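You operate a simulated robot arm through the tools that you are given. There is no shell and no other tool.

Carry out the task below with a simulated robot arm. There is one attempt and no reset: what you move stays moved.

Task
Strap the trolley's load to the card's pull and park it.
Fine: orange strap grip on the peg at the wall end, lever folded, no rolling with a loose strap; in its bay, brake on.

The check looks at the end state, three seconds after you hand in, the way a careful person would. Anything else that was tipped, shoved, dropped, spilled or broken makes it a failure.

Robot
A 7-joint arm with a two-finger parallel gripper, fixed in place. Base frame: the origin is at the foot of the arm, x ahead of it, y to its left, z up. Lengths are in m, angles in rad, forces in N, time in s.
Its first joint turns from -2.897 to 2.897 rad. Payload 4.4 kg.
The tool frame sits at the grasp point between the pads (the TCP): z along the fingers, y along the line on which they close. The tips reach 0.023 m beyond it. Largest opening 0.094 m; finger width 0.038, thickness 0.01; the body of the gripper, 0.054 by 0.096 m, starts 0.039 m behind the TCP.
Orientation is told as [roll, pitch, yaw] about the base's x, y, z axes, in that order, counted from this pose: with the fingers straight down and closing along the base's y, the tool's x points along the base's -x, its y along +y and its z along -z.

Tools
- The arm moves only by the tool send_rows. Its argument "rows" is a list of rows, each an object of numbers (a shift or turn left out is 0, a gripper value left out holds the last): "x", "y", "z": the shift along the tool's x, y, z in m; "rx", "ry", "rz": the turn, a rotation vector about the tool's x, y, z in rad; "hand": the finger opening in m, from 0 to 0.094. In form: [{"x": .., "y": .., "z": .., "rx": .., "ry": .., "rz": .., "hand": ..}, ...]. A call has 1 to 20 rows; each row is the pose to reach, as a shift and turn from the pose commanded when the call began, along the tool's axes at that moment. A row lasts 0.2 s, in which the tool goes at most 0.05 m and 0.15 rad; a call with a longer step from one row to the next is refused whole, and so is a gripper value outside its range. Where a pose cannot be reached the arm comes as near as it can. A force on the tool above 80 N (or 10 N above the force at the start of the call, whichever is more), or a blocked arm, ends the call early, and 0.2 s more pass. Each finger travels about 0.072 m/s and halts on what it meets, pressing with about 22 N; the grip force reading is that of the motor and also rises with nothing between the fingers. The clock runs only during rows and for 0.2 s after the last one: add rows that repeat a pose to give the fingers time. The reply holds the time, the measured pose of the TCP, the force on the tool along the base axes, the opening and the grip force, in the units named above and with some noise, with the torque about the TCP (base axes, N m) and any sound that the robot's microphone picked up.
- Cameras (640 x 400 px; columns grow to the right, rows downward): "scene" is fixed at [0.2227, -0.6491, 1.273]; the picture's right is [0.93, -0.37, 0.00], its down [-0.12, -0.29, -0.95] and it looks along [0.36, 0.88, -0.31] (base axes); focal length 322 px, centre (320, 200). "wrist" rides on the gripper at [0.086, 0.016, -0.075] in the tool frame; the picture's right is [-0.18, 0.98, 0.00], its down [-0.58, -0.11, -0.81] and it looks along [-0.79, -0.15, 0.59] (tool axes); focal length 243 px, centre (320, 200). There is no depth. A picture from a camera that has moved, and an enlarged one, comes with that camera's place and axes in the base frame and with its lens.
- camera(camera): a new picture of that camera. The clock stands still meanwhile.
- enlarge(camera, box): a new picture of the part [left, top, right, bottom] of that camera's present view, enlarged. The clock stands still meanwhile.
- finish_job(): hands the job in; it is judged then, once.

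Nothing tells you positions but the pictures and the camera data. Unless the task says otherwise, let go and move clear before handing in.

The tools are called after "Request:" as a command line: name --argument value ..., lists and objects as JSON in quotes. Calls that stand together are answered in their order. send_rows: Moves the arm, as the interface text tells. Its arguments: {"type":"object","properties":{"rows":{"type":"array"}},"required":["rows"]} The other tools are called the same way: camera (camera) takes a picture; enlarge (camera, box) takes an enlarged picture of a part of a camera's view; finish_job () hands the job in.

At the start:

```text
clock: 0.0
position: [0.6269, 0.3063, 1.1375]
tool_rot: [0.0, 0.0, 0.002]
wrist_force: [0.2, 0.3, -0.1]
torque: [0.01, -0.01, 0.0]
finger_gap: 0.0941
grip_force: 0.0
```

scene: 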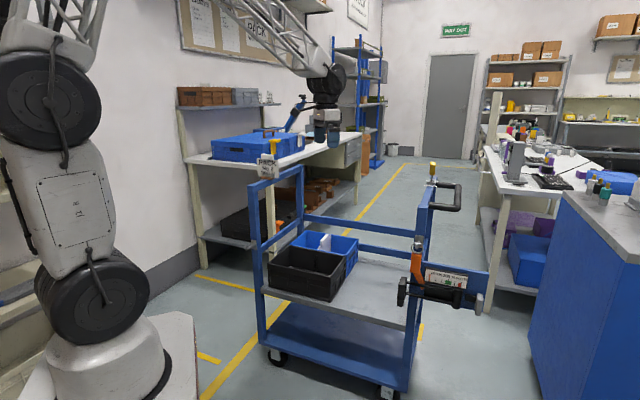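
wrist: 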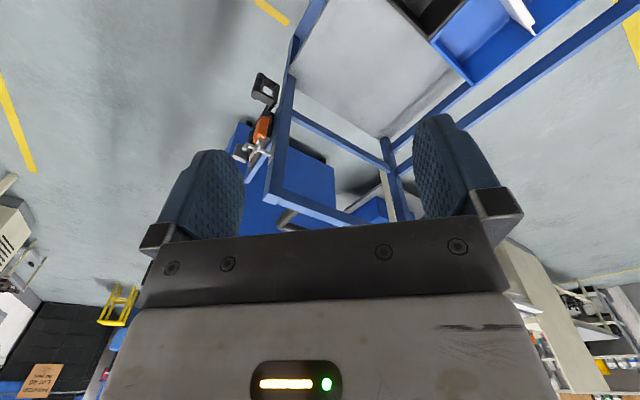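

I see a blue trolley with two bins, an orange strap device on its right-hand post with a card, and yellow floor lines. I'll look closer before moving.

Request:
enlarge --camera "scene" --box '[380, 150, 500, 320]'

Request:
enlarge --camera "scene" --box '[230, 130, 370, 300]'

Request:
enlarge --camera "scene" --box '[180, 230, 500, 400]'

Request:
enlarge --camera "wrist" --box '[200, 0, 440, 230]'

```text
2.35 times, centred on (440, 235) of scene
camera zoom: at [0.2227, -0.6491, 1.273], right [0.93, -0.37, 0.0], down [-0.12, -0.29, -0.95], along [0.36, 0.88, -0.31], focal length 758 px, centre (38, 118)
```

zoom: 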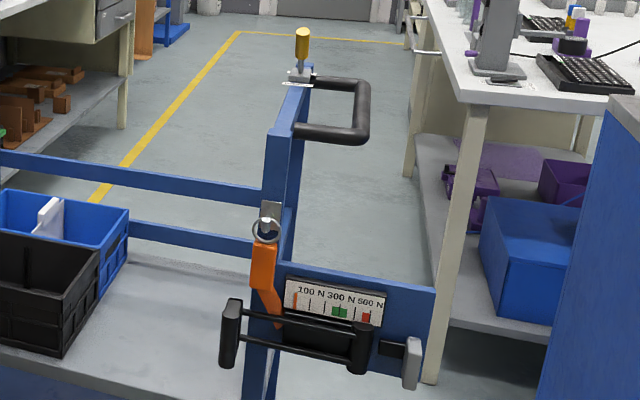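

```text
2.35 times, centred on (300, 215) of scene
camera zoom: at [0.2227, -0.6491, 1.273], right [0.93, -0.37, 0.0], down [-0.12, -0.29, -0.95], along [0.36, 0.88, -0.31], focal length 758 px, centre (367, 165)
```

zoom: 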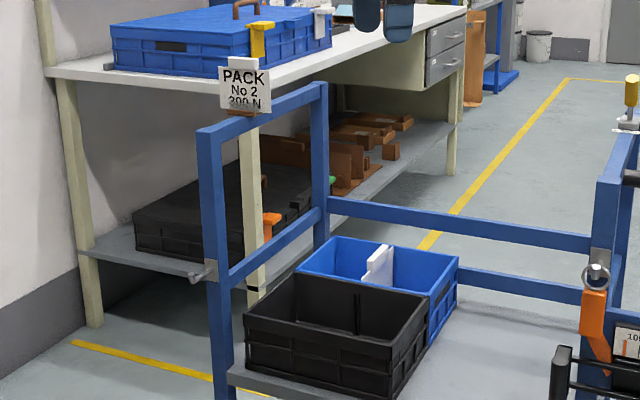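

```text
2.00 times, centred on (340, 315) of scene
camera zoom: at [0.2227, -0.6491, 1.273], right [0.93, -0.37, 0.0], down [-0.12, -0.29, -0.95], along [0.36, 0.88, -0.31], focal length 645 px, centre (280, -30)
```

zoom: 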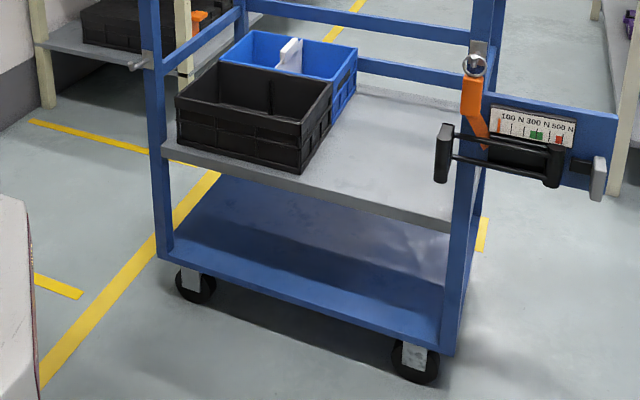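

```text
1.74 times, centred on (320, 115) of wrist
camera zoom: at [0.5402, 0.3235, 1.2105], right [0.18, 0.98, 0.0], down [0.58, -0.11, 0.81], along [0.79, -0.15, -0.59], focal length 422 px, centre (320, 348)
```

zoom: 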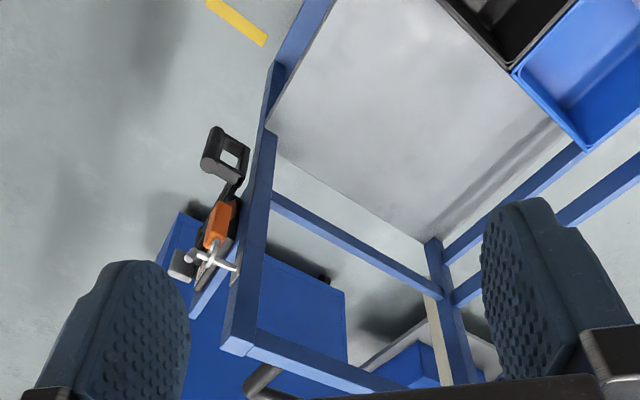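

The trolley stands at about 45° to my axes with its handle and strap winder on the far-from-wall end. There is a card "PACK No 2 200 N" on a post and yellow bay lines toward the wall. I'll turn the wrist camera to survey the rest.

Request:
send_rows --rows '[{"rz": -0.15}, {"rz": -0.3}, {"rz": -0.45}, {"rz": -0.6}, {"rz": -0.75}, {"rz": -0.75}]'

Request:
camera --camera "wrist"

```text
clock: 1.4
position: [0.6279, 0.3075, 1.1367]
tool_rot: [0.001, 0.0, 0.75]
wrist_force: [-0.9, -0.4, -0.5]
torque: [0.0, -0.05, 0.02]
finger_gap: 0.0939
grip_force: 0.0
```

```text
taken
camera wrist: at [0.5523, 0.2601, 1.2107], right [-0.54, 0.84, 0.0], down [0.5, 0.32, 0.81], along [0.68, 0.43, -0.59], focal length 243 px, centre (320, 200)
```

wrist: 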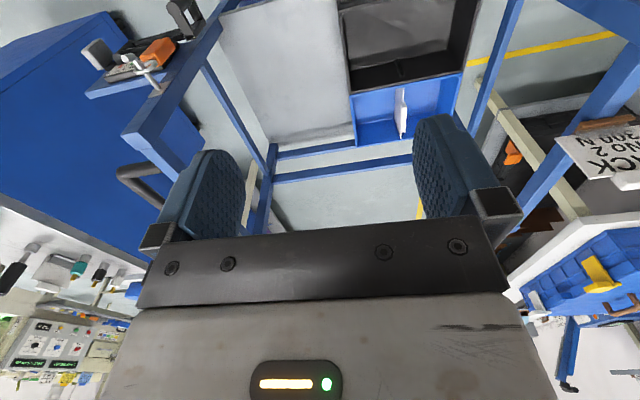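

The turn works as I expected. Next I'll raise the tool and tilt the camera down for an overview.

Request:
send_rows --rows '[{"z": -0.04}, {"z": -0.08}, {"z": -0.12}, {"z": -0.16}, {"z": -0.2}, {"z": -0.2, "ry": 0.15}, {"z": -0.2, "ry": 0.3}, {"z": -0.2, "ry": 0.45}, {"z": -0.2, "ry": 0.6}, {"z": -0.2, "ry": 0.6}]'

Request:
camera --camera "wrist"

Request:
camera --camera "scene"

```text
clock: 3.6
position: [0.6275, 0.3074, 1.3372]
tool_rot: [0.0, 0.602, 0.752]
wrist_force: [-0.2, -0.1, -0.1]
torque: [-0.06, 0.0, 0.01]
finger_gap: 0.0941
grip_force: 0.1
```

```text
taken
camera wrist: at [0.5939, 0.2996, 1.4464], right [-0.56, 0.82, -0.1], down [0.76, 0.56, 0.34], along [0.33, 0.11, -0.94], focal length 243 px, centre (320, 200)
```

wrist: 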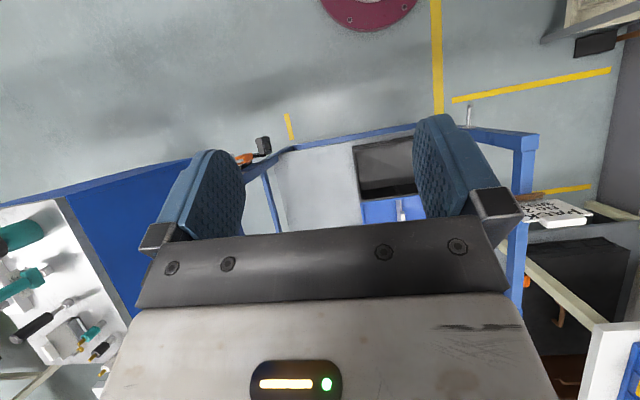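

```text
taken
```

scene: 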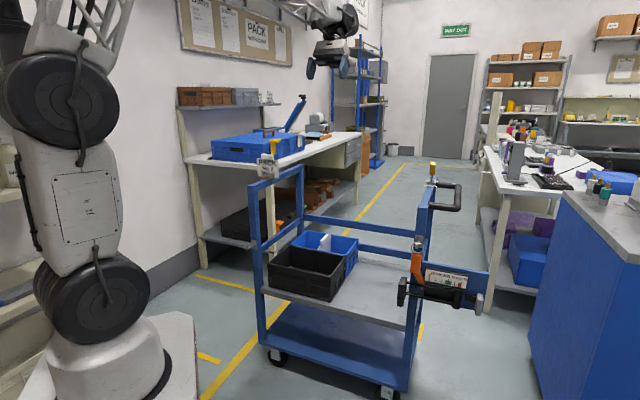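

I've found the bay: yellow lines beside the wall, next to the left-hand table. I'll read the card and the posters before touching anything.

Request:
enlarge --camera "scene" --box '[245, 130, 295, 190]'

Request:
enlarge --camera "scene" --box '[180, 0, 300, 75]'

Request:
enlarge --camera "scene" --box '[395, 230, 495, 310]'

Request:
enlarge --camera "scene" --box '[405, 150, 475, 215]'

Request:
enlarge --camera "scene" --box '[235, 160, 305, 290]'

```text
6.67 times, centred on (270, 160) of scene
camera zoom: at [0.2227, -0.6491, 1.273], right [0.93, -0.37, 0.0], down [-0.12, -0.29, -0.95], along [0.36, 0.88, -0.31], focal length 2148 px, centre (653, 467)
```

zoom: 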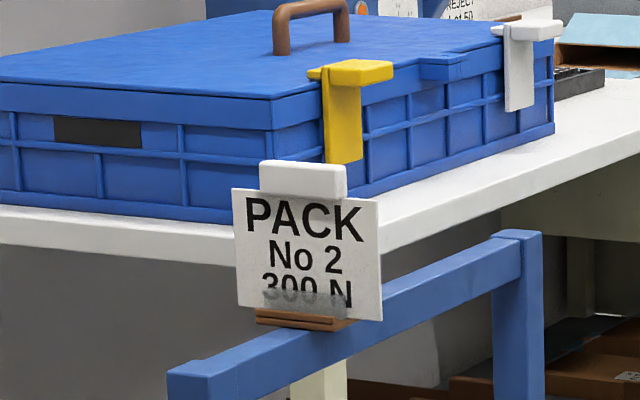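

```text
5.33 times, centred on (240, 38) of scene
camera zoom: at [0.2227, -0.6491, 1.273], right [0.93, -0.37, 0.0], down [-0.12, -0.29, -0.95], along [0.36, 0.88, -0.31], focal length 1719 px, centre (747, 1067)
```

zoom: 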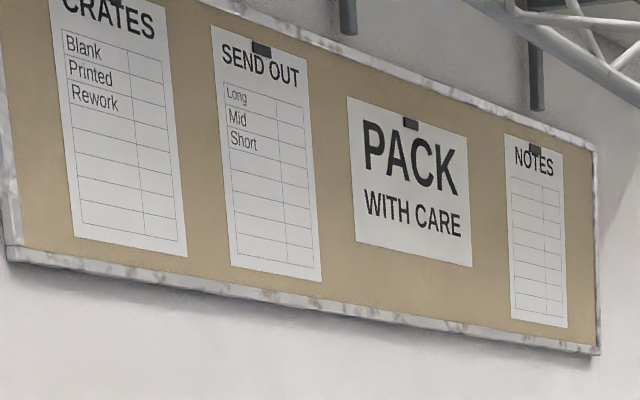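

```text
5.00 times, centred on (445, 270) of scene
camera zoom: at [0.2227, -0.6491, 1.273], right [0.93, -0.37, 0.0], down [-0.12, -0.29, -0.95], along [0.36, 0.88, -0.31], focal length 1611 px, centre (-305, -150)
```

zoom: 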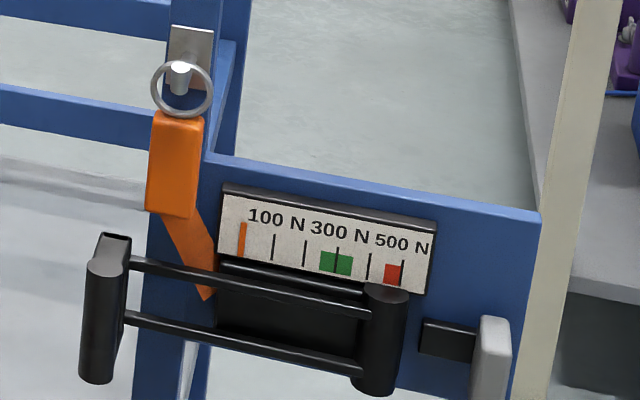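

```text
6.15 times, centred on (440, 182) of scene
camera zoom: at [0.2227, -0.6491, 1.273], right [0.93, -0.37, 0.0], down [-0.12, -0.29, -0.95], along [0.36, 0.88, -0.31], focal length 1983 px, centre (-418, 308)
```

zoom: 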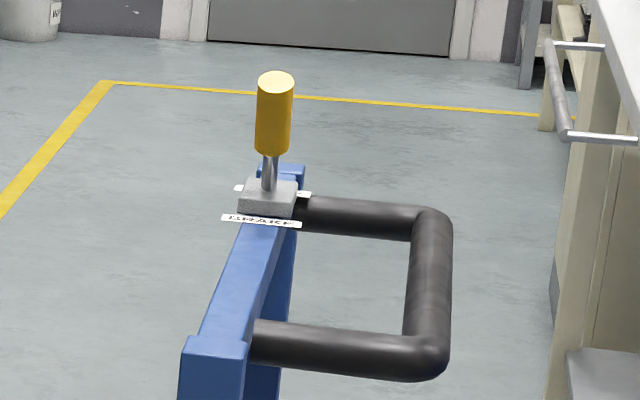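

```text
3.08 times, centred on (270, 225) of scene
camera zoom: at [0.2227, -0.6491, 1.273], right [0.93, -0.37, 0.0], down [-0.12, -0.29, -0.95], along [0.36, 0.88, -0.31], focal length 992 px, centre (474, 123)
```

zoom: 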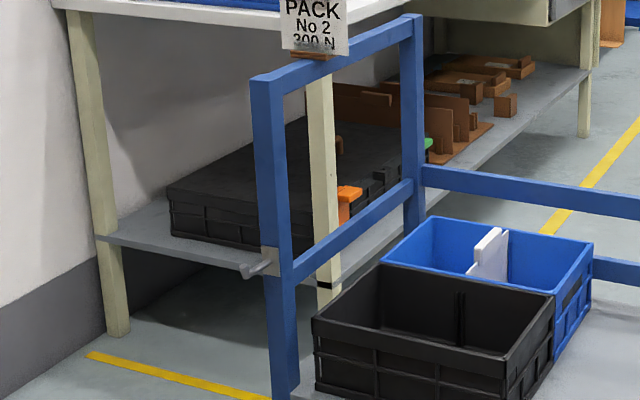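

Request:
enlarge --camera "scene" --box '[258, 150, 280, 178]'

Request:
enlarge --camera "wrist" --box '[500, 170, 640, 260]'

Request:
enlarge --camera "wrist" --box '[200, 90, 520, 240]'

```text
14.29 times, centred on (269, 164) of scene
camera zoom: at [0.2227, -0.6491, 1.273], right [0.93, -0.37, 0.0], down [-0.12, -0.29, -0.95], along [0.36, 0.88, -0.31], focal length 4604 px, centre (1049, 714)
```

zoom: 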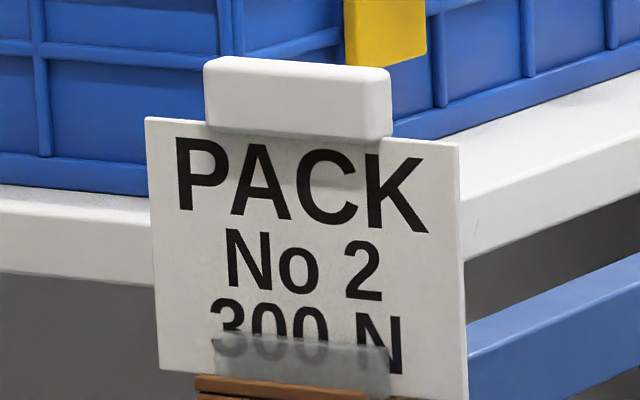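

```text
4.44 times, centred on (570, 215) of wrist
camera zoom: at [0.5939, 0.2996, 1.4464], right [-0.56, 0.82, -0.1], down [0.76, 0.56, 0.34], along [0.33, 0.11, -0.94], focal length 1078 px, centre (-791, 133)
```

zoom: 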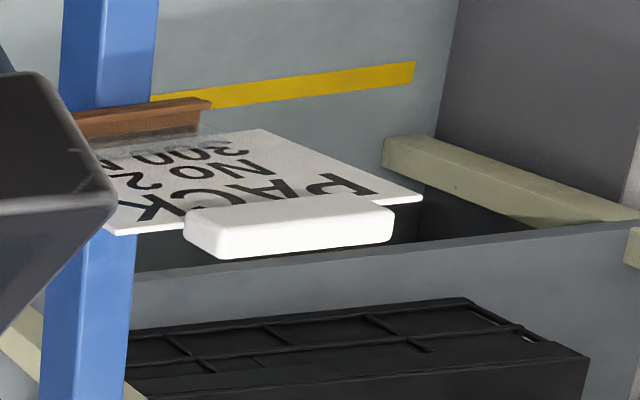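

```text
2.00 times, centred on (360, 165) of wrist
camera zoom: at [0.5939, 0.2996, 1.4464], right [-0.56, 0.82, -0.1], down [0.76, 0.56, 0.34], along [0.33, 0.11, -0.94], focal length 485 px, centre (240, 270)
```

zoom: 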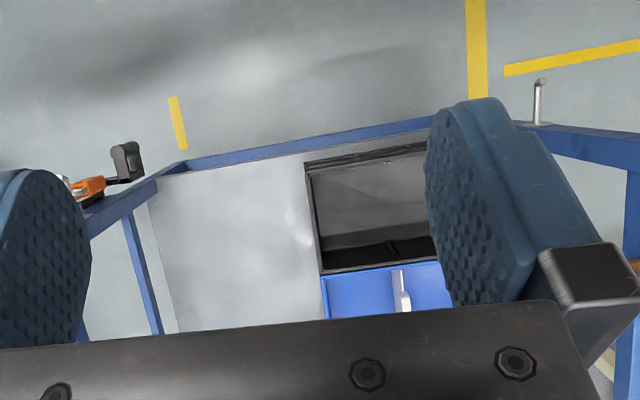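

The card reads PACK No 2, 300 N. The strap winder, gauge and grip are on the trolley face nearest the arm, so I'll go for a close look at them.

Request:
send_rows --rows '[{"ry": -0.15}, {"ry": -0.3}, {"ry": -0.45}, {"ry": -0.602}, {"ry": -0.602}]'

Request:
send_rows --rows '[{"rz": -0.033, "x": 0.03, "y": -0.04}, {"rz": -0.033, "x": 0.06, "y": -0.08}, {"rz": -0.033, "x": 0.09, "y": -0.12}, {"rz": -0.033, "x": 0.12, "y": -0.16}, {"rz": -0.033, "x": 0.15, "y": -0.2}, {"rz": -0.033, "x": 0.18, "y": -0.24}, {"rz": -0.033, "x": 0.2, "y": -0.28}, {"rz": -0.033, "x": 0.2, "y": -0.3}, {"rz": -0.033, "x": 0.2, "y": -0.3, "z": 0.05}, {"rz": -0.033, "x": 0.2, "y": -0.3, "z": 0.1}, {"rz": -0.033, "x": 0.2, "y": -0.3, "z": 0.15}, {"rz": -0.033, "x": 0.2, "y": -0.3, "z": 0.2}, {"rz": -0.033, "x": 0.2, "y": -0.3, "z": 0.25}, {"rz": -0.033, "x": 0.2, "y": -0.3, "z": 0.3}, {"rz": -0.033, "x": 0.2, "y": -0.3, "z": 0.35}, {"rz": -0.033, "x": 0.2, "y": -0.3, "z": 0.35}]'

Request:
camera --camera "wrist"

Request:
camera --camera "scene"

```text
refused: row 4 steps farther than a row can; nothing moved
```

```text
clock: 7.0
position: [0.5655, -0.1584, 1.1609]
tool_rot: [0.022, 0.6, 0.792]
wrist_force: [0.9, -0.8, 1.1]
torque: [0.04, -0.01, 0.0]
finger_gap: 0.0942
grip_force: 0.1
```

```text
taken
camera wrist: at [0.534, -0.1699, 1.2704], right [-0.58, 0.81, -0.09], down [0.75, 0.57, 0.34], along [0.32, 0.13, -0.94], focal length 243 px, centre (320, 200)
```

wrist: 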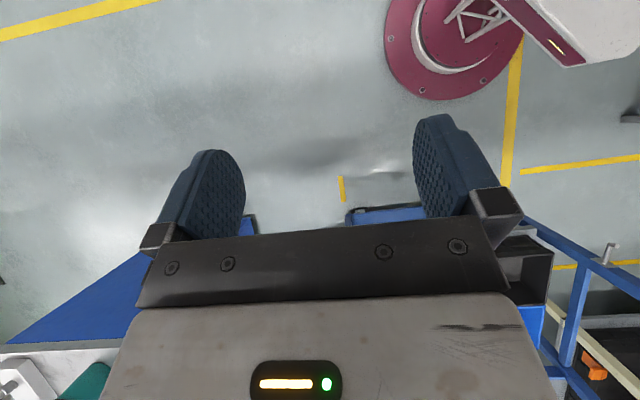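

```text
taken
```

scene: 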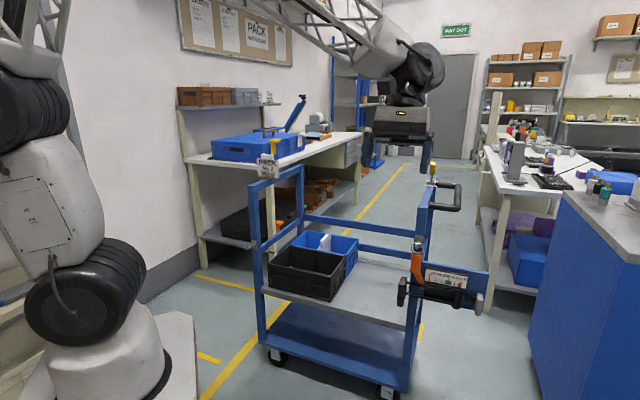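

I sent a dependent call too early there: the first was refused and the second ran while tilted. Nothing was touched, so I'll level the tool and go one step at a time.

Request:
send_rows --rows '[{"ry": -0.12}, {"ry": -0.24}, {"ry": -0.36}, {"ry": -0.48}, {"ry": -0.6}, {"ry": -0.6}]'

Request:
camera --camera "wrist"

```text
clock: 8.4
position: [0.5676, -0.1596, 1.1614]
tool_rot: [0.02, -0.001, 0.777]
wrist_force: [0.0, -0.3, -0.2]
torque: [-0.01, -0.02, 0.03]
finger_gap: 0.0941
grip_force: 0.0
```

```text
taken
camera wrist: at [0.4936, -0.2096, 1.2347], right [-0.56, 0.83, 0.02], down [0.5, 0.32, 0.81], along [0.66, 0.46, -0.59], focal length 243 px, centre (320, 200)
```

wrist: 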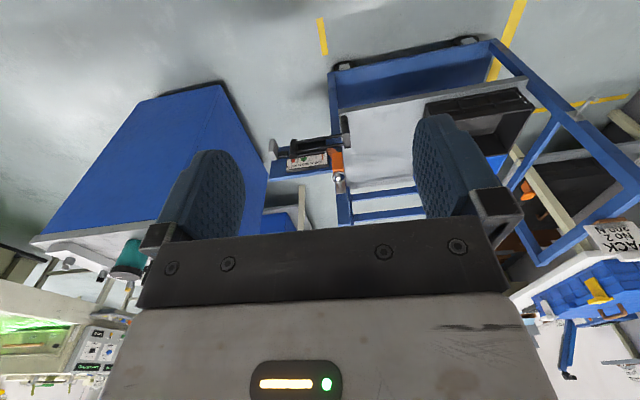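

Request:
enlarge --camera "wrist" --box '[250, 105, 370, 215]'

Request:
enlarge --camera "wrist" --box '[300, 0, 640, 230]'

```text
3.64 times, centred on (310, 160) of wrist
camera zoom: at [0.4936, -0.2096, 1.2347], right [-0.56, 0.83, 0.02], down [0.5, 0.32, 0.81], along [0.66, 0.46, -0.59], focal length 882 px, centre (356, 346)
```

zoom: 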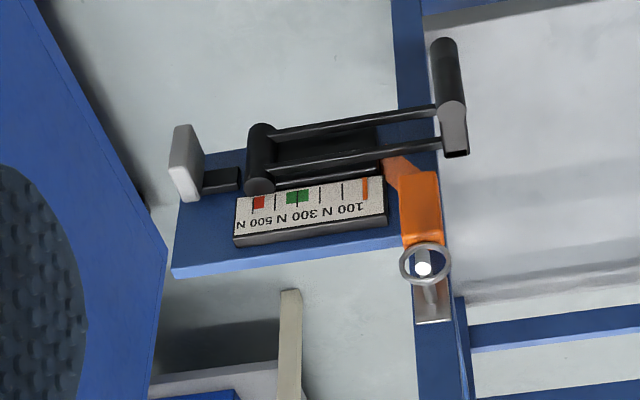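

```text
1.74 times, centred on (470, 115) of wrist
camera zoom: at [0.4936, -0.2096, 1.2347], right [-0.56, 0.83, 0.02], down [0.5, 0.32, 0.81], along [0.66, 0.46, -0.59], focal length 422 px, centre (59, 348)
```

zoom: 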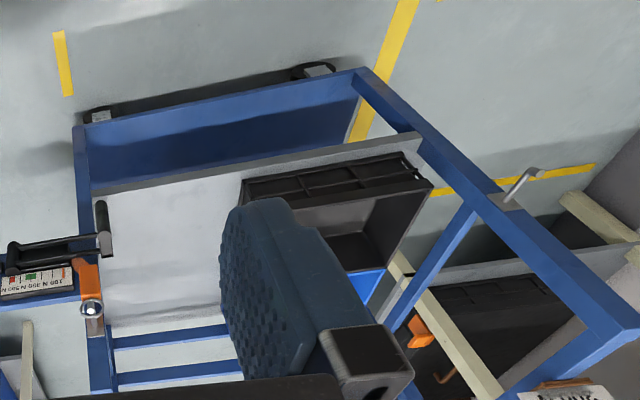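

I can now see the mechanism. The lever lies folded along the plate, the orange grip's ring hangs on a pin on the post, and a matching peg sticks out of the wall-end post. I'll move closer.

Request:
send_rows --rows '[{"rx": 0.02, "rz": -0.008, "z": 0.04}, {"rx": 0.02, "rz": -0.008, "x": -0.02, "z": 0.08}, {"rx": 0.02, "rz": -0.008, "x": -0.04, "z": 0.12}, {"rx": 0.02, "rz": -0.008, "x": -0.06, "z": 0.16}, {"rx": 0.02, "rz": -0.008, "x": -0.08, "z": 0.2}, {"rx": 0.02, "rz": -0.008, "x": -0.1, "z": 0.24}, {"rx": 0.02, "rz": -0.008, "x": -0.12, "z": 0.28}, {"rx": 0.02, "rz": -0.008, "x": -0.12, "z": 0.28}]'

Request:
camera --camera "wrist"

Request:
camera --camera "scene"

```text
clock: 10.2
position: [0.6493, -0.0726, 0.8815]
tool_rot: [-0.002, 0.002, 0.787]
wrist_force: [0.4, -0.7, 1.0]
torque: [-0.01, -0.01, 0.03]
finger_gap: 0.0941
grip_force: 0.0
```

```text
taken
camera wrist: at [0.576, -0.1219, 0.9548], right [-0.57, 0.82, 0.0], down [0.49, 0.33, 0.81], along [0.67, 0.46, -0.59], focal length 243 px, centre (320, 200)
```

wrist: 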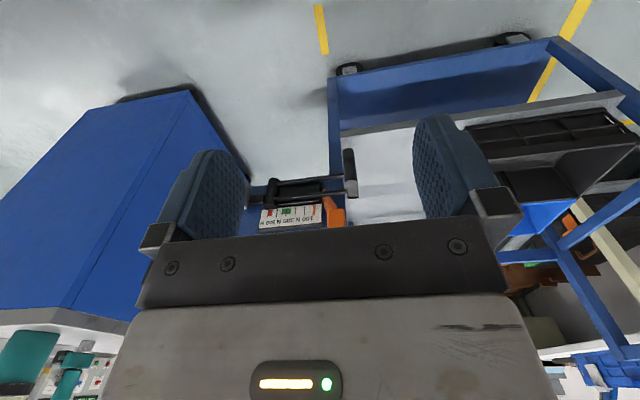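

```text
taken
```

scene: 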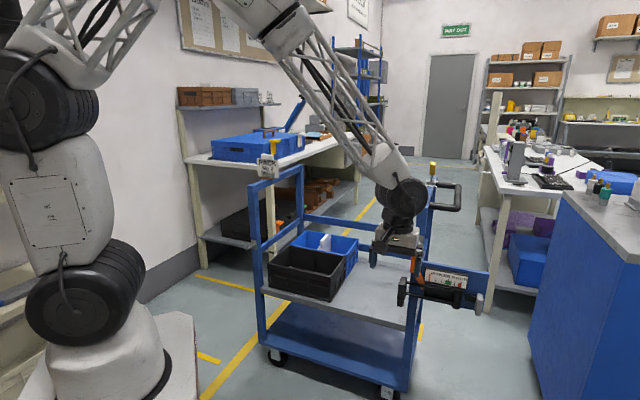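

Request:
enlarge --camera "scene" --box '[350, 200, 500, 320]'

Request:
enlarge --camera "wrist" --box '[230, 110, 420, 240]'

```text
3.33 times, centred on (425, 260) of scene
camera zoom: at [0.2227, -0.6491, 1.273], right [0.93, -0.37, 0.0], down [-0.12, -0.29, -0.95], along [0.36, 0.88, -0.31], focal length 1074 px, centre (-30, 0)
```

zoom: 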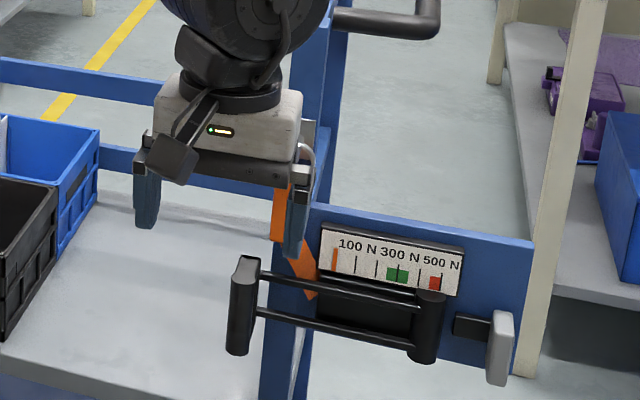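

```text
3.08 times, centred on (325, 175) of wrist
camera zoom: at [0.576, -0.1219, 0.9548], right [-0.57, 0.82, 0.0], down [0.49, 0.33, 0.81], along [0.67, 0.46, -0.59], focal length 746 px, centre (305, 277)
```

zoom: 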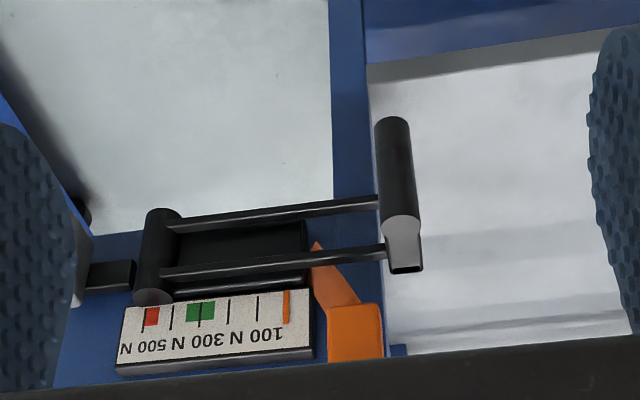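

Request:
enlarge --camera "scene" --box '[245, 195, 285, 235]'

Request:
enlarge --camera "scene" --box '[400, 215, 440, 255]'

Request:
enlarge --camera "wrist" --box '[540, 60, 640, 180]'

```text
10.00 times, centred on (265, 215) of scene
camera zoom: at [0.2227, -0.6491, 1.273], right [0.93, -0.37, 0.0], down [-0.12, -0.29, -0.95], along [0.36, 0.88, -0.31], focal length 3223 px, centre (870, 50)
```

zoom: 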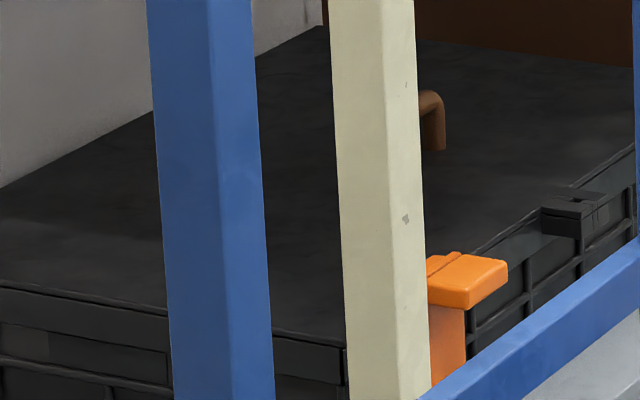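

```text
10.00 times, centred on (420, 235) of scene
camera zoom: at [0.2227, -0.6491, 1.273], right [0.93, -0.37, 0.0], down [-0.12, -0.29, -0.95], along [0.36, 0.88, -0.31], focal length 3223 px, centre (-680, -150)
```

zoom: 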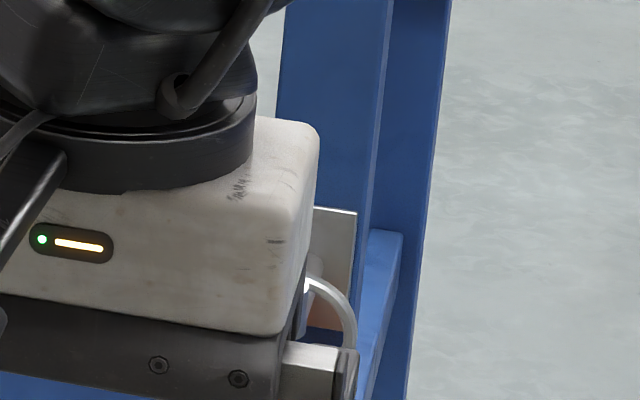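

```text
3.33 times, centred on (590, 120) of wrist
camera zoom: at [0.576, -0.1219, 0.9548], right [-0.57, 0.82, 0.0], down [0.49, 0.33, 0.81], along [0.67, 0.46, -0.59], focal length 809 px, centre (-580, 467)
```

zoom: 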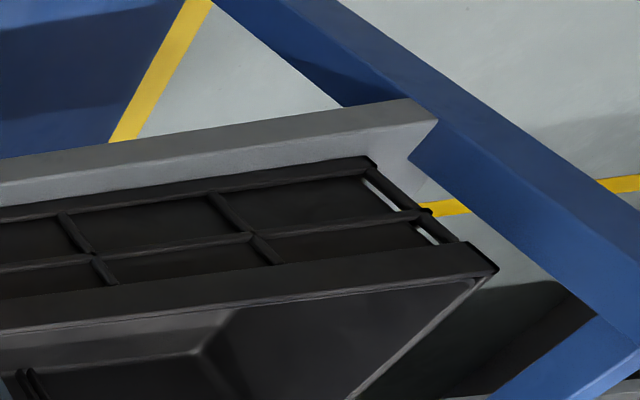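

Request:
enlarge --camera "scene" --box '[235, 230, 275, 262]'

Request:
send_rows --rows '[{"x": 0.03}, {"x": 0.07}, {"x": 0.11}, {"x": 0.15}, {"x": 0.15}]'

```text
12.50 times, centred on (255, 246) of scene
camera zoom: at [0.2227, -0.6491, 1.273], right [0.93, -0.37, 0.0], down [-0.12, -0.29, -0.95], along [0.36, 0.88, -0.31], focal length 4028 px, centre (1132, -375)
```

zoom: 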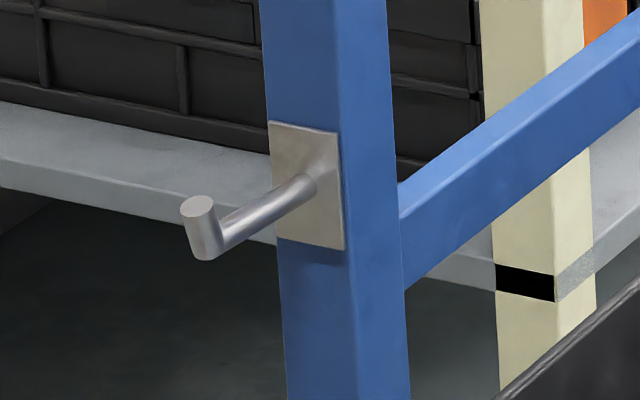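

```text
clock: 11.4
position: [0.5426, -0.1792, 0.8815]
tool_rot: [-0.001, 0.0, 0.785]
wrist_force: [0.4, -0.8, 0.3]
torque: [0.0, -0.01, 0.0]
finger_gap: 0.0942
grip_force: 0.0
```

Request:
enlarge --camera "scene" --box '[397, 226, 437, 262]'

Request:
enlarge --camera "scene" --box '[390, 255, 500, 320]'

Request:
enlarge --camera "wrist" --box '[250, 110, 410, 240]'

```text
11.11 times, centred on (417, 244) of scene
camera zoom: at [0.2227, -0.6491, 1.273], right [0.93, -0.37, 0.0], down [-0.12, -0.29, -0.95], along [0.36, 0.88, -0.31], focal length 3581 px, centre (-758, -289)
```

zoom: 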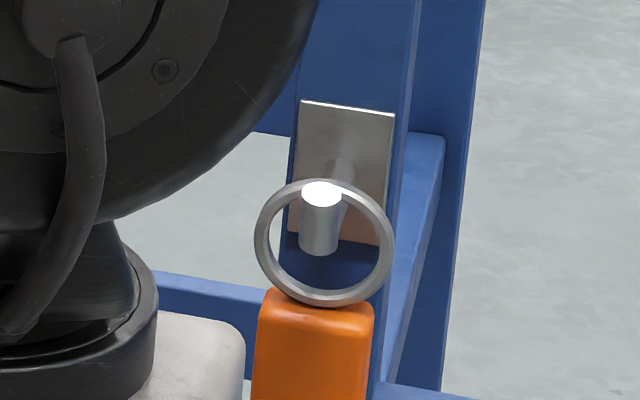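

```text
5.82 times, centred on (445, 288) of scene
camera zoom: at [0.2227, -0.6491, 1.273], right [0.93, -0.37, 0.0], down [-0.12, -0.29, -0.95], along [0.36, 0.88, -0.31], focal length 1875 px, centre (-407, -309)
```

zoom: 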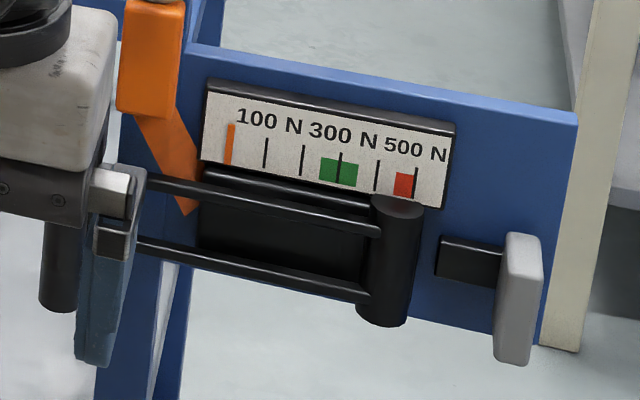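

```text
3.08 times, centred on (330, 175) of wrist
camera zoom: at [0.4694, -0.2275, 0.9546], right [-0.57, 0.82, 0.0], down [0.49, 0.34, 0.81], along [0.67, 0.46, -0.59], focal length 746 px, centre (289, 277)
```

zoom: 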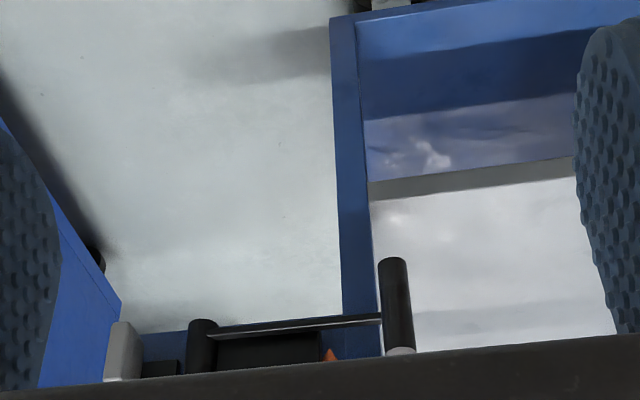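

The hooks are L-shaped, so the ring has to be lifted over an upturned stub and slid off, then set on the wall-end peg the same way. I'll turn the tool horizontal, pointing at the trolley face, while standing clear.

Request:
send_rows --rows '[{"ry": -0.14}, {"ry": -0.28}, {"ry": -0.42}, {"ry": -0.56}, {"ry": -0.7}, {"ry": -0.84}, {"ry": -0.98}, {"ry": -1.12}, {"ry": -1.26}, {"ry": -1.4}, {"ry": -1.5}, {"ry": -1.571}, {"ry": -1.571, "hand": 0.066}, {"ry": -1.571, "hand": 0.066}]'

Request:
camera --camera "wrist"

Request:
camera --camera "scene"

```text
clock: 14.4
position: [0.5435, -0.1787, 0.8815]
tool_rot: [-2.144, -1.57, 2.931]
wrist_force: [-0.7, 0.3, 1.0]
torque: [0.02, 0.03, 0.0]
finger_gap: 0.0662
grip_force: 0.0
```

```text
taken
camera wrist: at [0.4778, -0.219, 0.7937], right [-0.7, 0.69, 0.18], down [-0.49, -0.65, 0.58], along [0.52, 0.31, 0.79], focal length 243 px, centre (320, 200)
```

wrist: 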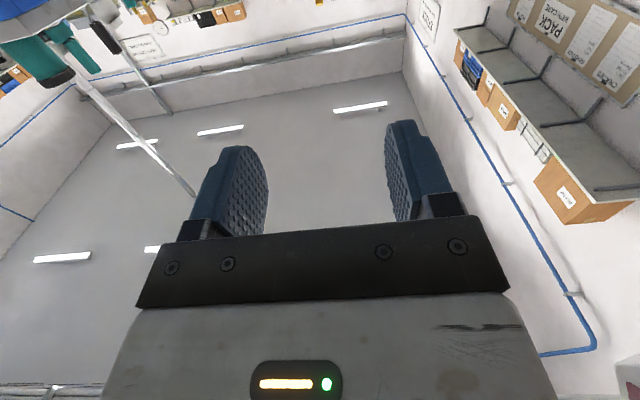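

```text
taken
```

scene: 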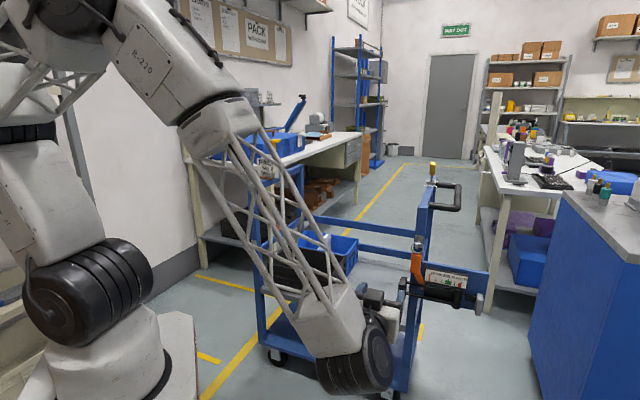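

Request:
send_rows --rows '[{"x": 0.03, "y": -0.006, "z": 0.0}, {"x": 0.06, "y": -0.012, "z": 0.03}, {"x": 0.09, "y": -0.018, "z": 0.06}, {"x": 0.12, "y": -0.024, "z": 0.1}, {"x": 0.1365, "y": -0.024, "z": 0.14}, {"x": 0.1365, "y": -0.024, "z": 0.18}, {"x": 0.1365, "y": -0.024, "z": 0.22}, {"x": 0.1365, "y": -0.024, "z": 0.26}, {"x": 0.1365, "y": -0.024, "z": 0.3}, {"x": 0.1365, "y": -0.024, "z": 0.3}]'

Request:
enlarge --camera "scene" --box '[350, 200, 480, 320]'

Request:
camera --camera "wrist"

```text
refused: row 4 steps farther than a row can; nothing moved
```

```text
3.33 times, centred on (415, 260) of scene
camera zoom: at [0.2227, -0.6491, 1.273], right [0.93, -0.37, 0.0], down [-0.12, -0.29, -0.95], along [0.36, 0.88, -0.31], focal length 1074 px, centre (3, 0)
```

zoom: 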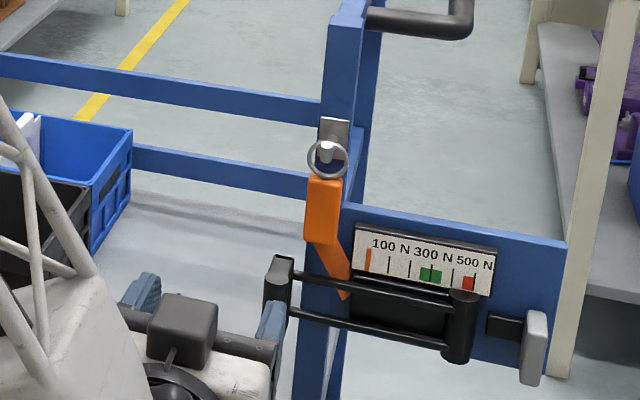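

```text
taken
camera wrist: at [0.4778, -0.219, 0.7937], right [-0.7, 0.69, 0.18], down [-0.49, -0.65, 0.58], along [0.52, 0.31, 0.79], focal length 243 px, centre (320, 200)
```

wrist: 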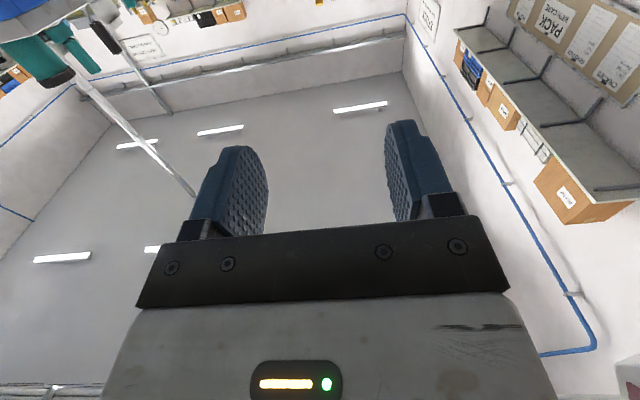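

Request:
send_rows --rows '[{"x": 0.03, "y": -0.006, "z": 0.0}, {"x": 0.06, "y": -0.012, "z": 0.03}, {"x": 0.09, "y": -0.018, "z": 0.06}, {"x": 0.12, "y": -0.024, "z": 0.09}, {"x": 0.1365, "y": -0.024, "z": 0.13}, {"x": 0.1365, "y": -0.024, "z": 0.17}, {"x": 0.1365, "y": -0.024, "z": 0.21}, {"x": 0.1365, "y": -0.024, "z": 0.25}, {"x": 0.1365, "y": -0.024, "z": 0.29}, {"x": 0.1365, "y": -0.024, "z": 0.3}, {"x": 0.1365, "y": -0.024, "z": 0.3}]'

Request:
enlarge --camera "scene" --box '[350, 200, 480, 320]'

Request:
camera --camera "wrist"

```text
clock: 16.8
position: [0.772, 0.0183, 0.7438]
tool_rot: [-1.921, -1.569, 2.705]
wrist_force: [0.0, -0.4, 0.6]
torque: [0.0, -0.02, 0.0]
finger_gap: 0.066
grip_force: 0.1
```

```text
3.33 times, centred on (415, 260) of scene
camera zoom: at [0.2227, -0.6491, 1.273], right [0.93, -0.37, 0.0], down [-0.12, -0.29, -0.95], along [0.36, 0.88, -0.31], focal length 1074 px, centre (3, 0)
```

zoom: 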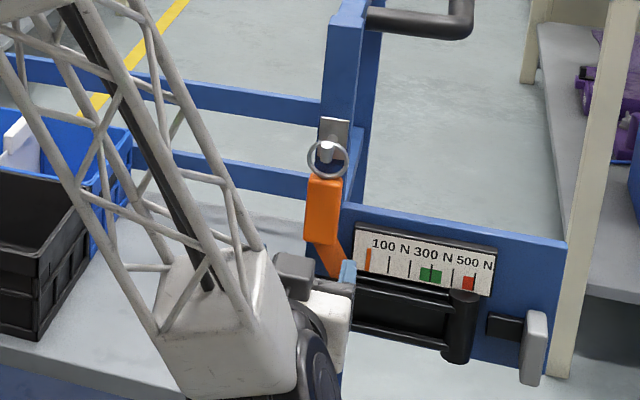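

```text
taken
camera wrist: at [0.7073, -0.0231, 0.6569], right [-0.7, 0.69, 0.18], down [-0.49, -0.65, 0.58], along [0.52, 0.31, 0.79], focal length 243 px, centre (320, 200)
```

wrist: 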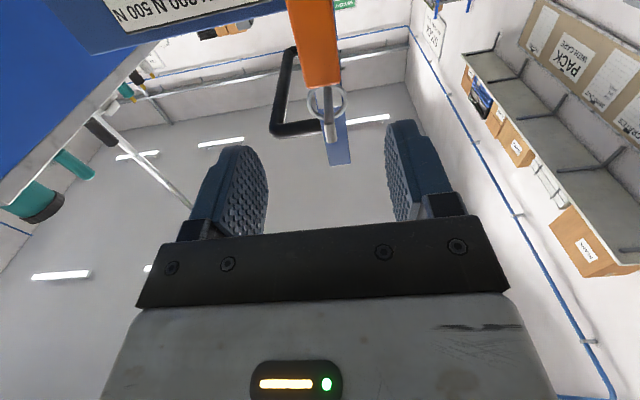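

Request:
enlarge --camera "wrist" --box '[240, 0, 420, 180]'

Request:
enlarge --camera "scene" --box '[385, 220, 445, 300]'

```text
2.22 times, centred on (330, 90) of wrist
camera zoom: at [0.7073, -0.0231, 0.6569], right [-0.7, 0.69, 0.18], down [-0.49, -0.65, 0.58], along [0.52, 0.31, 0.79], focal length 539 px, centre (298, 444)
```

zoom: 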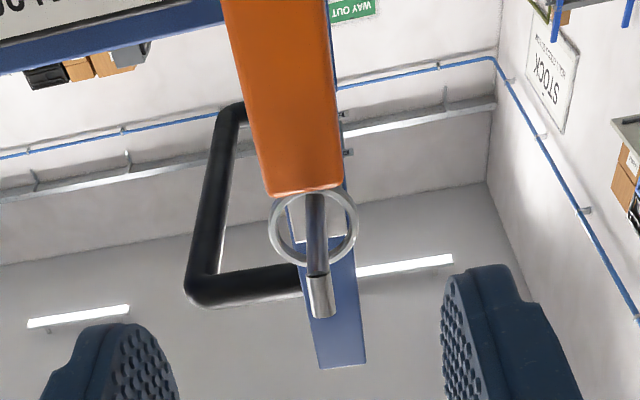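

```text
5.00 times, centred on (415, 260) of scene
camera zoom: at [0.2227, -0.6491, 1.273], right [0.93, -0.37, 0.0], down [-0.12, -0.29, -0.95], along [0.36, 0.88, -0.31], focal length 1611 px, centre (-155, -100)
```

zoom: 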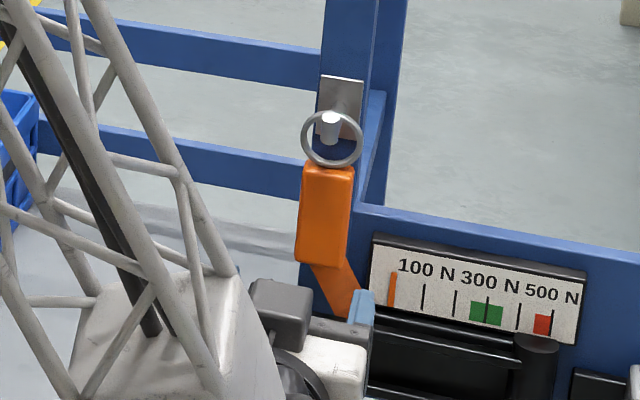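

The tool lines up with the orange grip to within a few millimetres. I'll advance most of the way and then check.

Request:
send_rows --rows '[{"x": -0.008, "y": -0.003, "z": 0.03}, {"x": -0.008, "y": -0.003, "z": 0.06}, {"x": -0.008, "y": -0.003, "z": 0.09}, {"x": -0.008, "y": -0.003, "z": 0.105}, {"x": -0.008, "y": -0.003, "z": 0.105}]'

Request:
camera --camera "wrist"

Request:
enlarge --camera "scene" --box '[385, 220, 445, 300]'

```text
clock: 18.0
position: [0.8478, 0.0894, 0.7526]
tool_rot: [-1.837, -1.569, 2.624]
wrist_force: [-0.4, 0.6, 0.4]
torque: [0.04, -0.02, 0.01]
finger_gap: 0.0659
grip_force: 0.0
```

```text
taken
camera wrist: at [0.7834, 0.0486, 0.665], right [-0.7, 0.69, 0.18], down [-0.49, -0.65, 0.58], along [0.52, 0.31, 0.79], focal length 243 px, centre (320, 200)
```

wrist: 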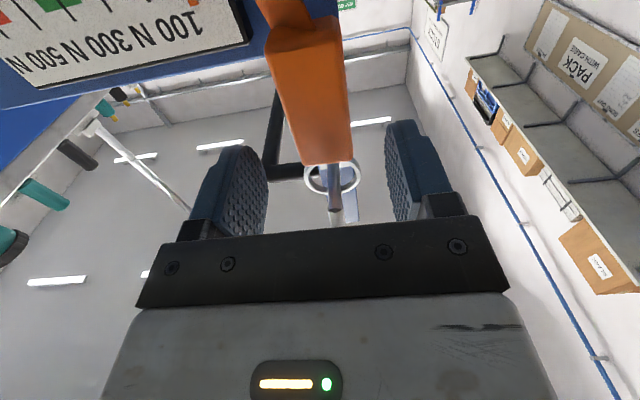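

```text
5.00 times, centred on (415, 260) of scene
camera zoom: at [0.2227, -0.6491, 1.273], right [0.93, -0.37, 0.0], down [-0.12, -0.29, -0.95], along [0.36, 0.88, -0.31], focal length 1611 px, centre (-155, -100)
```

zoom: 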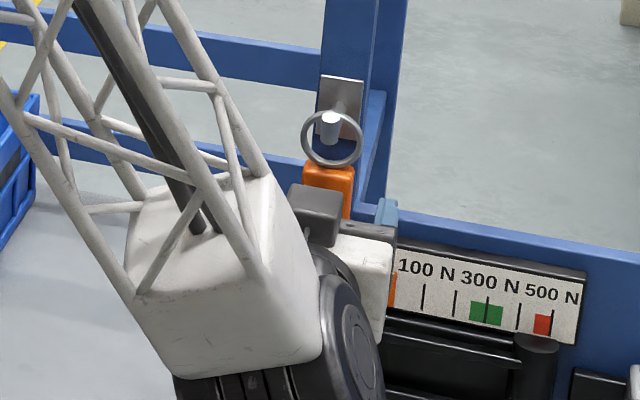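

Request:
send_rows --rows '[{"z": 0.015}, {"z": 0.03}, {"z": 0.038}, {"z": 0.038}]'

Request:
camera --camera "wrist"

Request:
enlarge --camera "scene" --box '[385, 220, 445, 300]'

```text
clock: 19.0
position: [0.8758, 0.1168, 0.7534]
tool_rot: [-1.787, -1.57, 2.572]
wrist_force: [-0.8, -0.2, 0.2]
torque: [-0.05, 0.01, 0.02]
finger_gap: 0.066
grip_force: 0.1
```

```text
taken
camera wrist: at [0.8107, 0.0756, 0.6654], right [-0.7, 0.69, 0.18], down [-0.49, -0.65, 0.58], along [0.52, 0.31, 0.79], focal length 243 px, centre (320, 200)
```

wrist: 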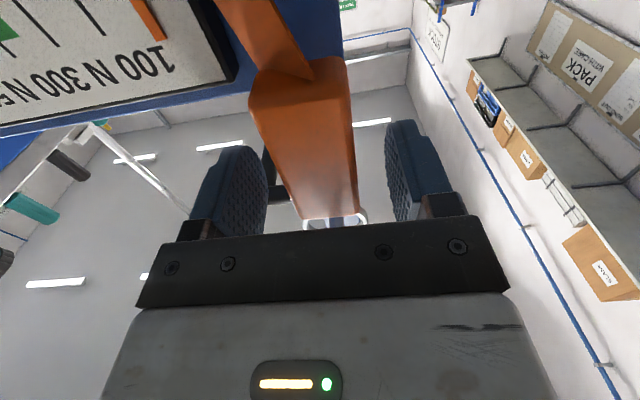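

```text
5.00 times, centred on (415, 260) of scene
camera zoom: at [0.2227, -0.6491, 1.273], right [0.93, -0.37, 0.0], down [-0.12, -0.29, -0.95], along [0.36, 0.88, -0.31], focal length 1611 px, centre (-155, -100)
```

zoom: 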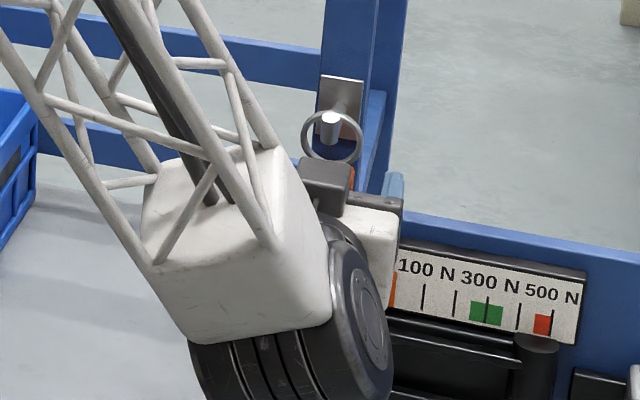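

Request:
send_rows --rows '[{"hand": 0.03}, {"hand": 0.02}, {"hand": 0.01}, {"hand": 0.0}, {"hand": 0.0}, {"hand": 0.0}]'

Request:
camera --camera "wrist"

Request:
enlarge --camera "scene" --box '[385, 220, 445, 300]'

```text
clock: 20.4
position: [0.8746, 0.117, 0.7536]
tool_rot: [-1.856, -1.569, 2.644]
wrist_force: [0.6, -0.3, 0.3]
torque: [0.0, -0.01, 0.02]
finger_gap: 0.0314
grip_force: 22.0
```

```text
taken
camera wrist: at [0.8106, 0.0755, 0.6654], right [-0.7, 0.69, 0.18], down [-0.49, -0.65, 0.58], along [0.52, 0.31, 0.79], focal length 243 px, centre (320, 200)
```

wrist: 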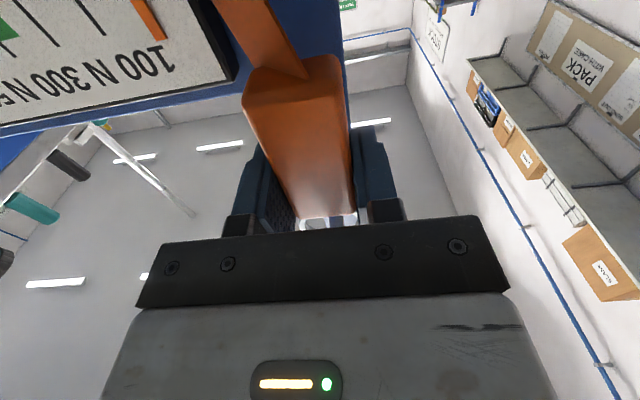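

```text
5.00 times, centred on (415, 260) of scene
camera zoom: at [0.2227, -0.6491, 1.273], right [0.93, -0.37, 0.0], down [-0.12, -0.29, -0.95], along [0.36, 0.88, -0.31], focal length 1611 px, centre (-155, -100)
```

zoom: 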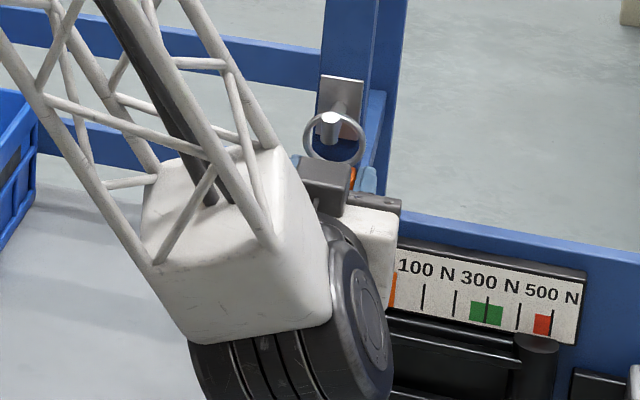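

I have the grip, with a gap of 0.031 m and 22 N. I'll check the ring against the hook before lifting.

Request:
enlarge --camera "scene" --box '[405, 230, 435, 258]'

```text
14.29 times, centred on (420, 244) of scene
camera zoom: at [0.2227, -0.6491, 1.273], right [0.93, -0.37, 0.0], down [-0.12, -0.29, -0.95], along [0.36, 0.88, -0.31], focal length 4604 px, centre (-1109, -429)
```

zoom: 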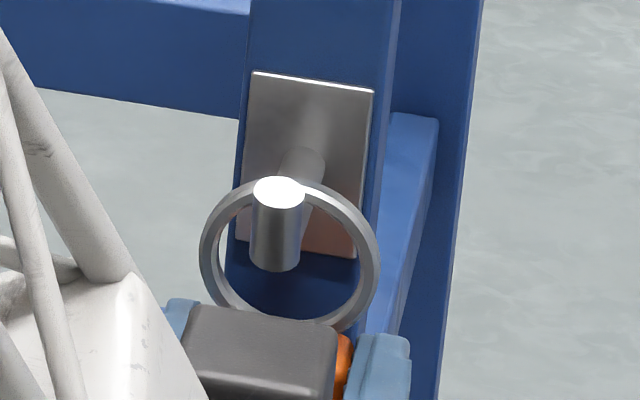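

Request:
send_rows --rows '[{"x": -0.005}, {"x": -0.01, "y": -0.001}, {"x": -0.0135, "y": -0.002}, {"x": -0.0135, "y": -0.002}]'

Request:
enlarge --camera "scene" --box '[405, 230, 435, 258]'

Request:
camera --camera "wrist"

```text
clock: 21.4
position: [0.8761, 0.1159, 0.7659]
tool_rot: [-2.036, -1.57, 2.821]
wrist_force: [0.4, -0.5, -0.4]
torque: [0.01, 0.01, -0.04]
finger_gap: 0.0313
grip_force: 22.4
```

```text
14.29 times, centred on (420, 244) of scene
camera zoom: at [0.2227, -0.6491, 1.273], right [0.93, -0.37, 0.0], down [-0.12, -0.29, -0.95], along [0.36, 0.88, -0.31], focal length 4604 px, centre (-1109, -429)
```

zoom: 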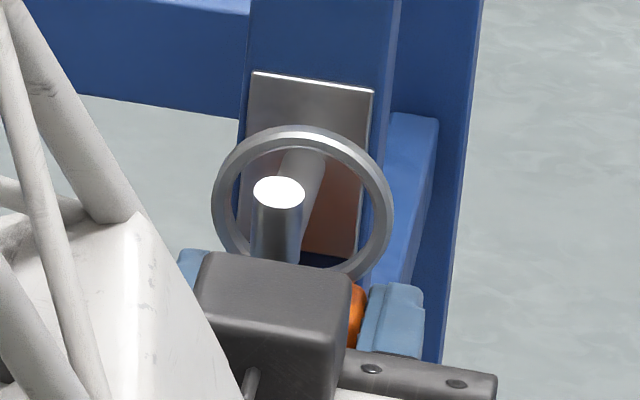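

```text
taken
camera wrist: at [0.8115, 0.074, 0.6789], right [-0.7, 0.69, 0.18], down [-0.49, -0.65, 0.58], along [0.52, 0.31, 0.79], focal length 243 px, centre (320, 200)
```

wrist: 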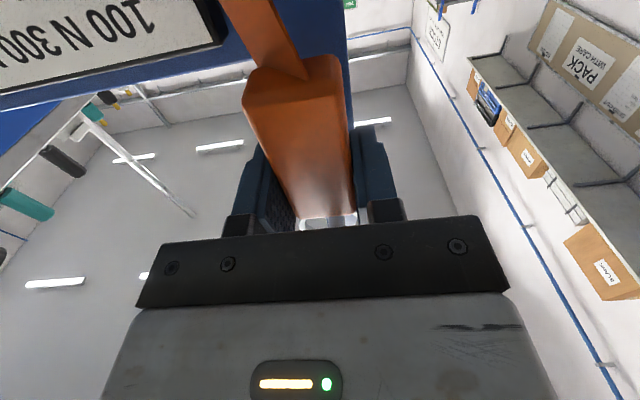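

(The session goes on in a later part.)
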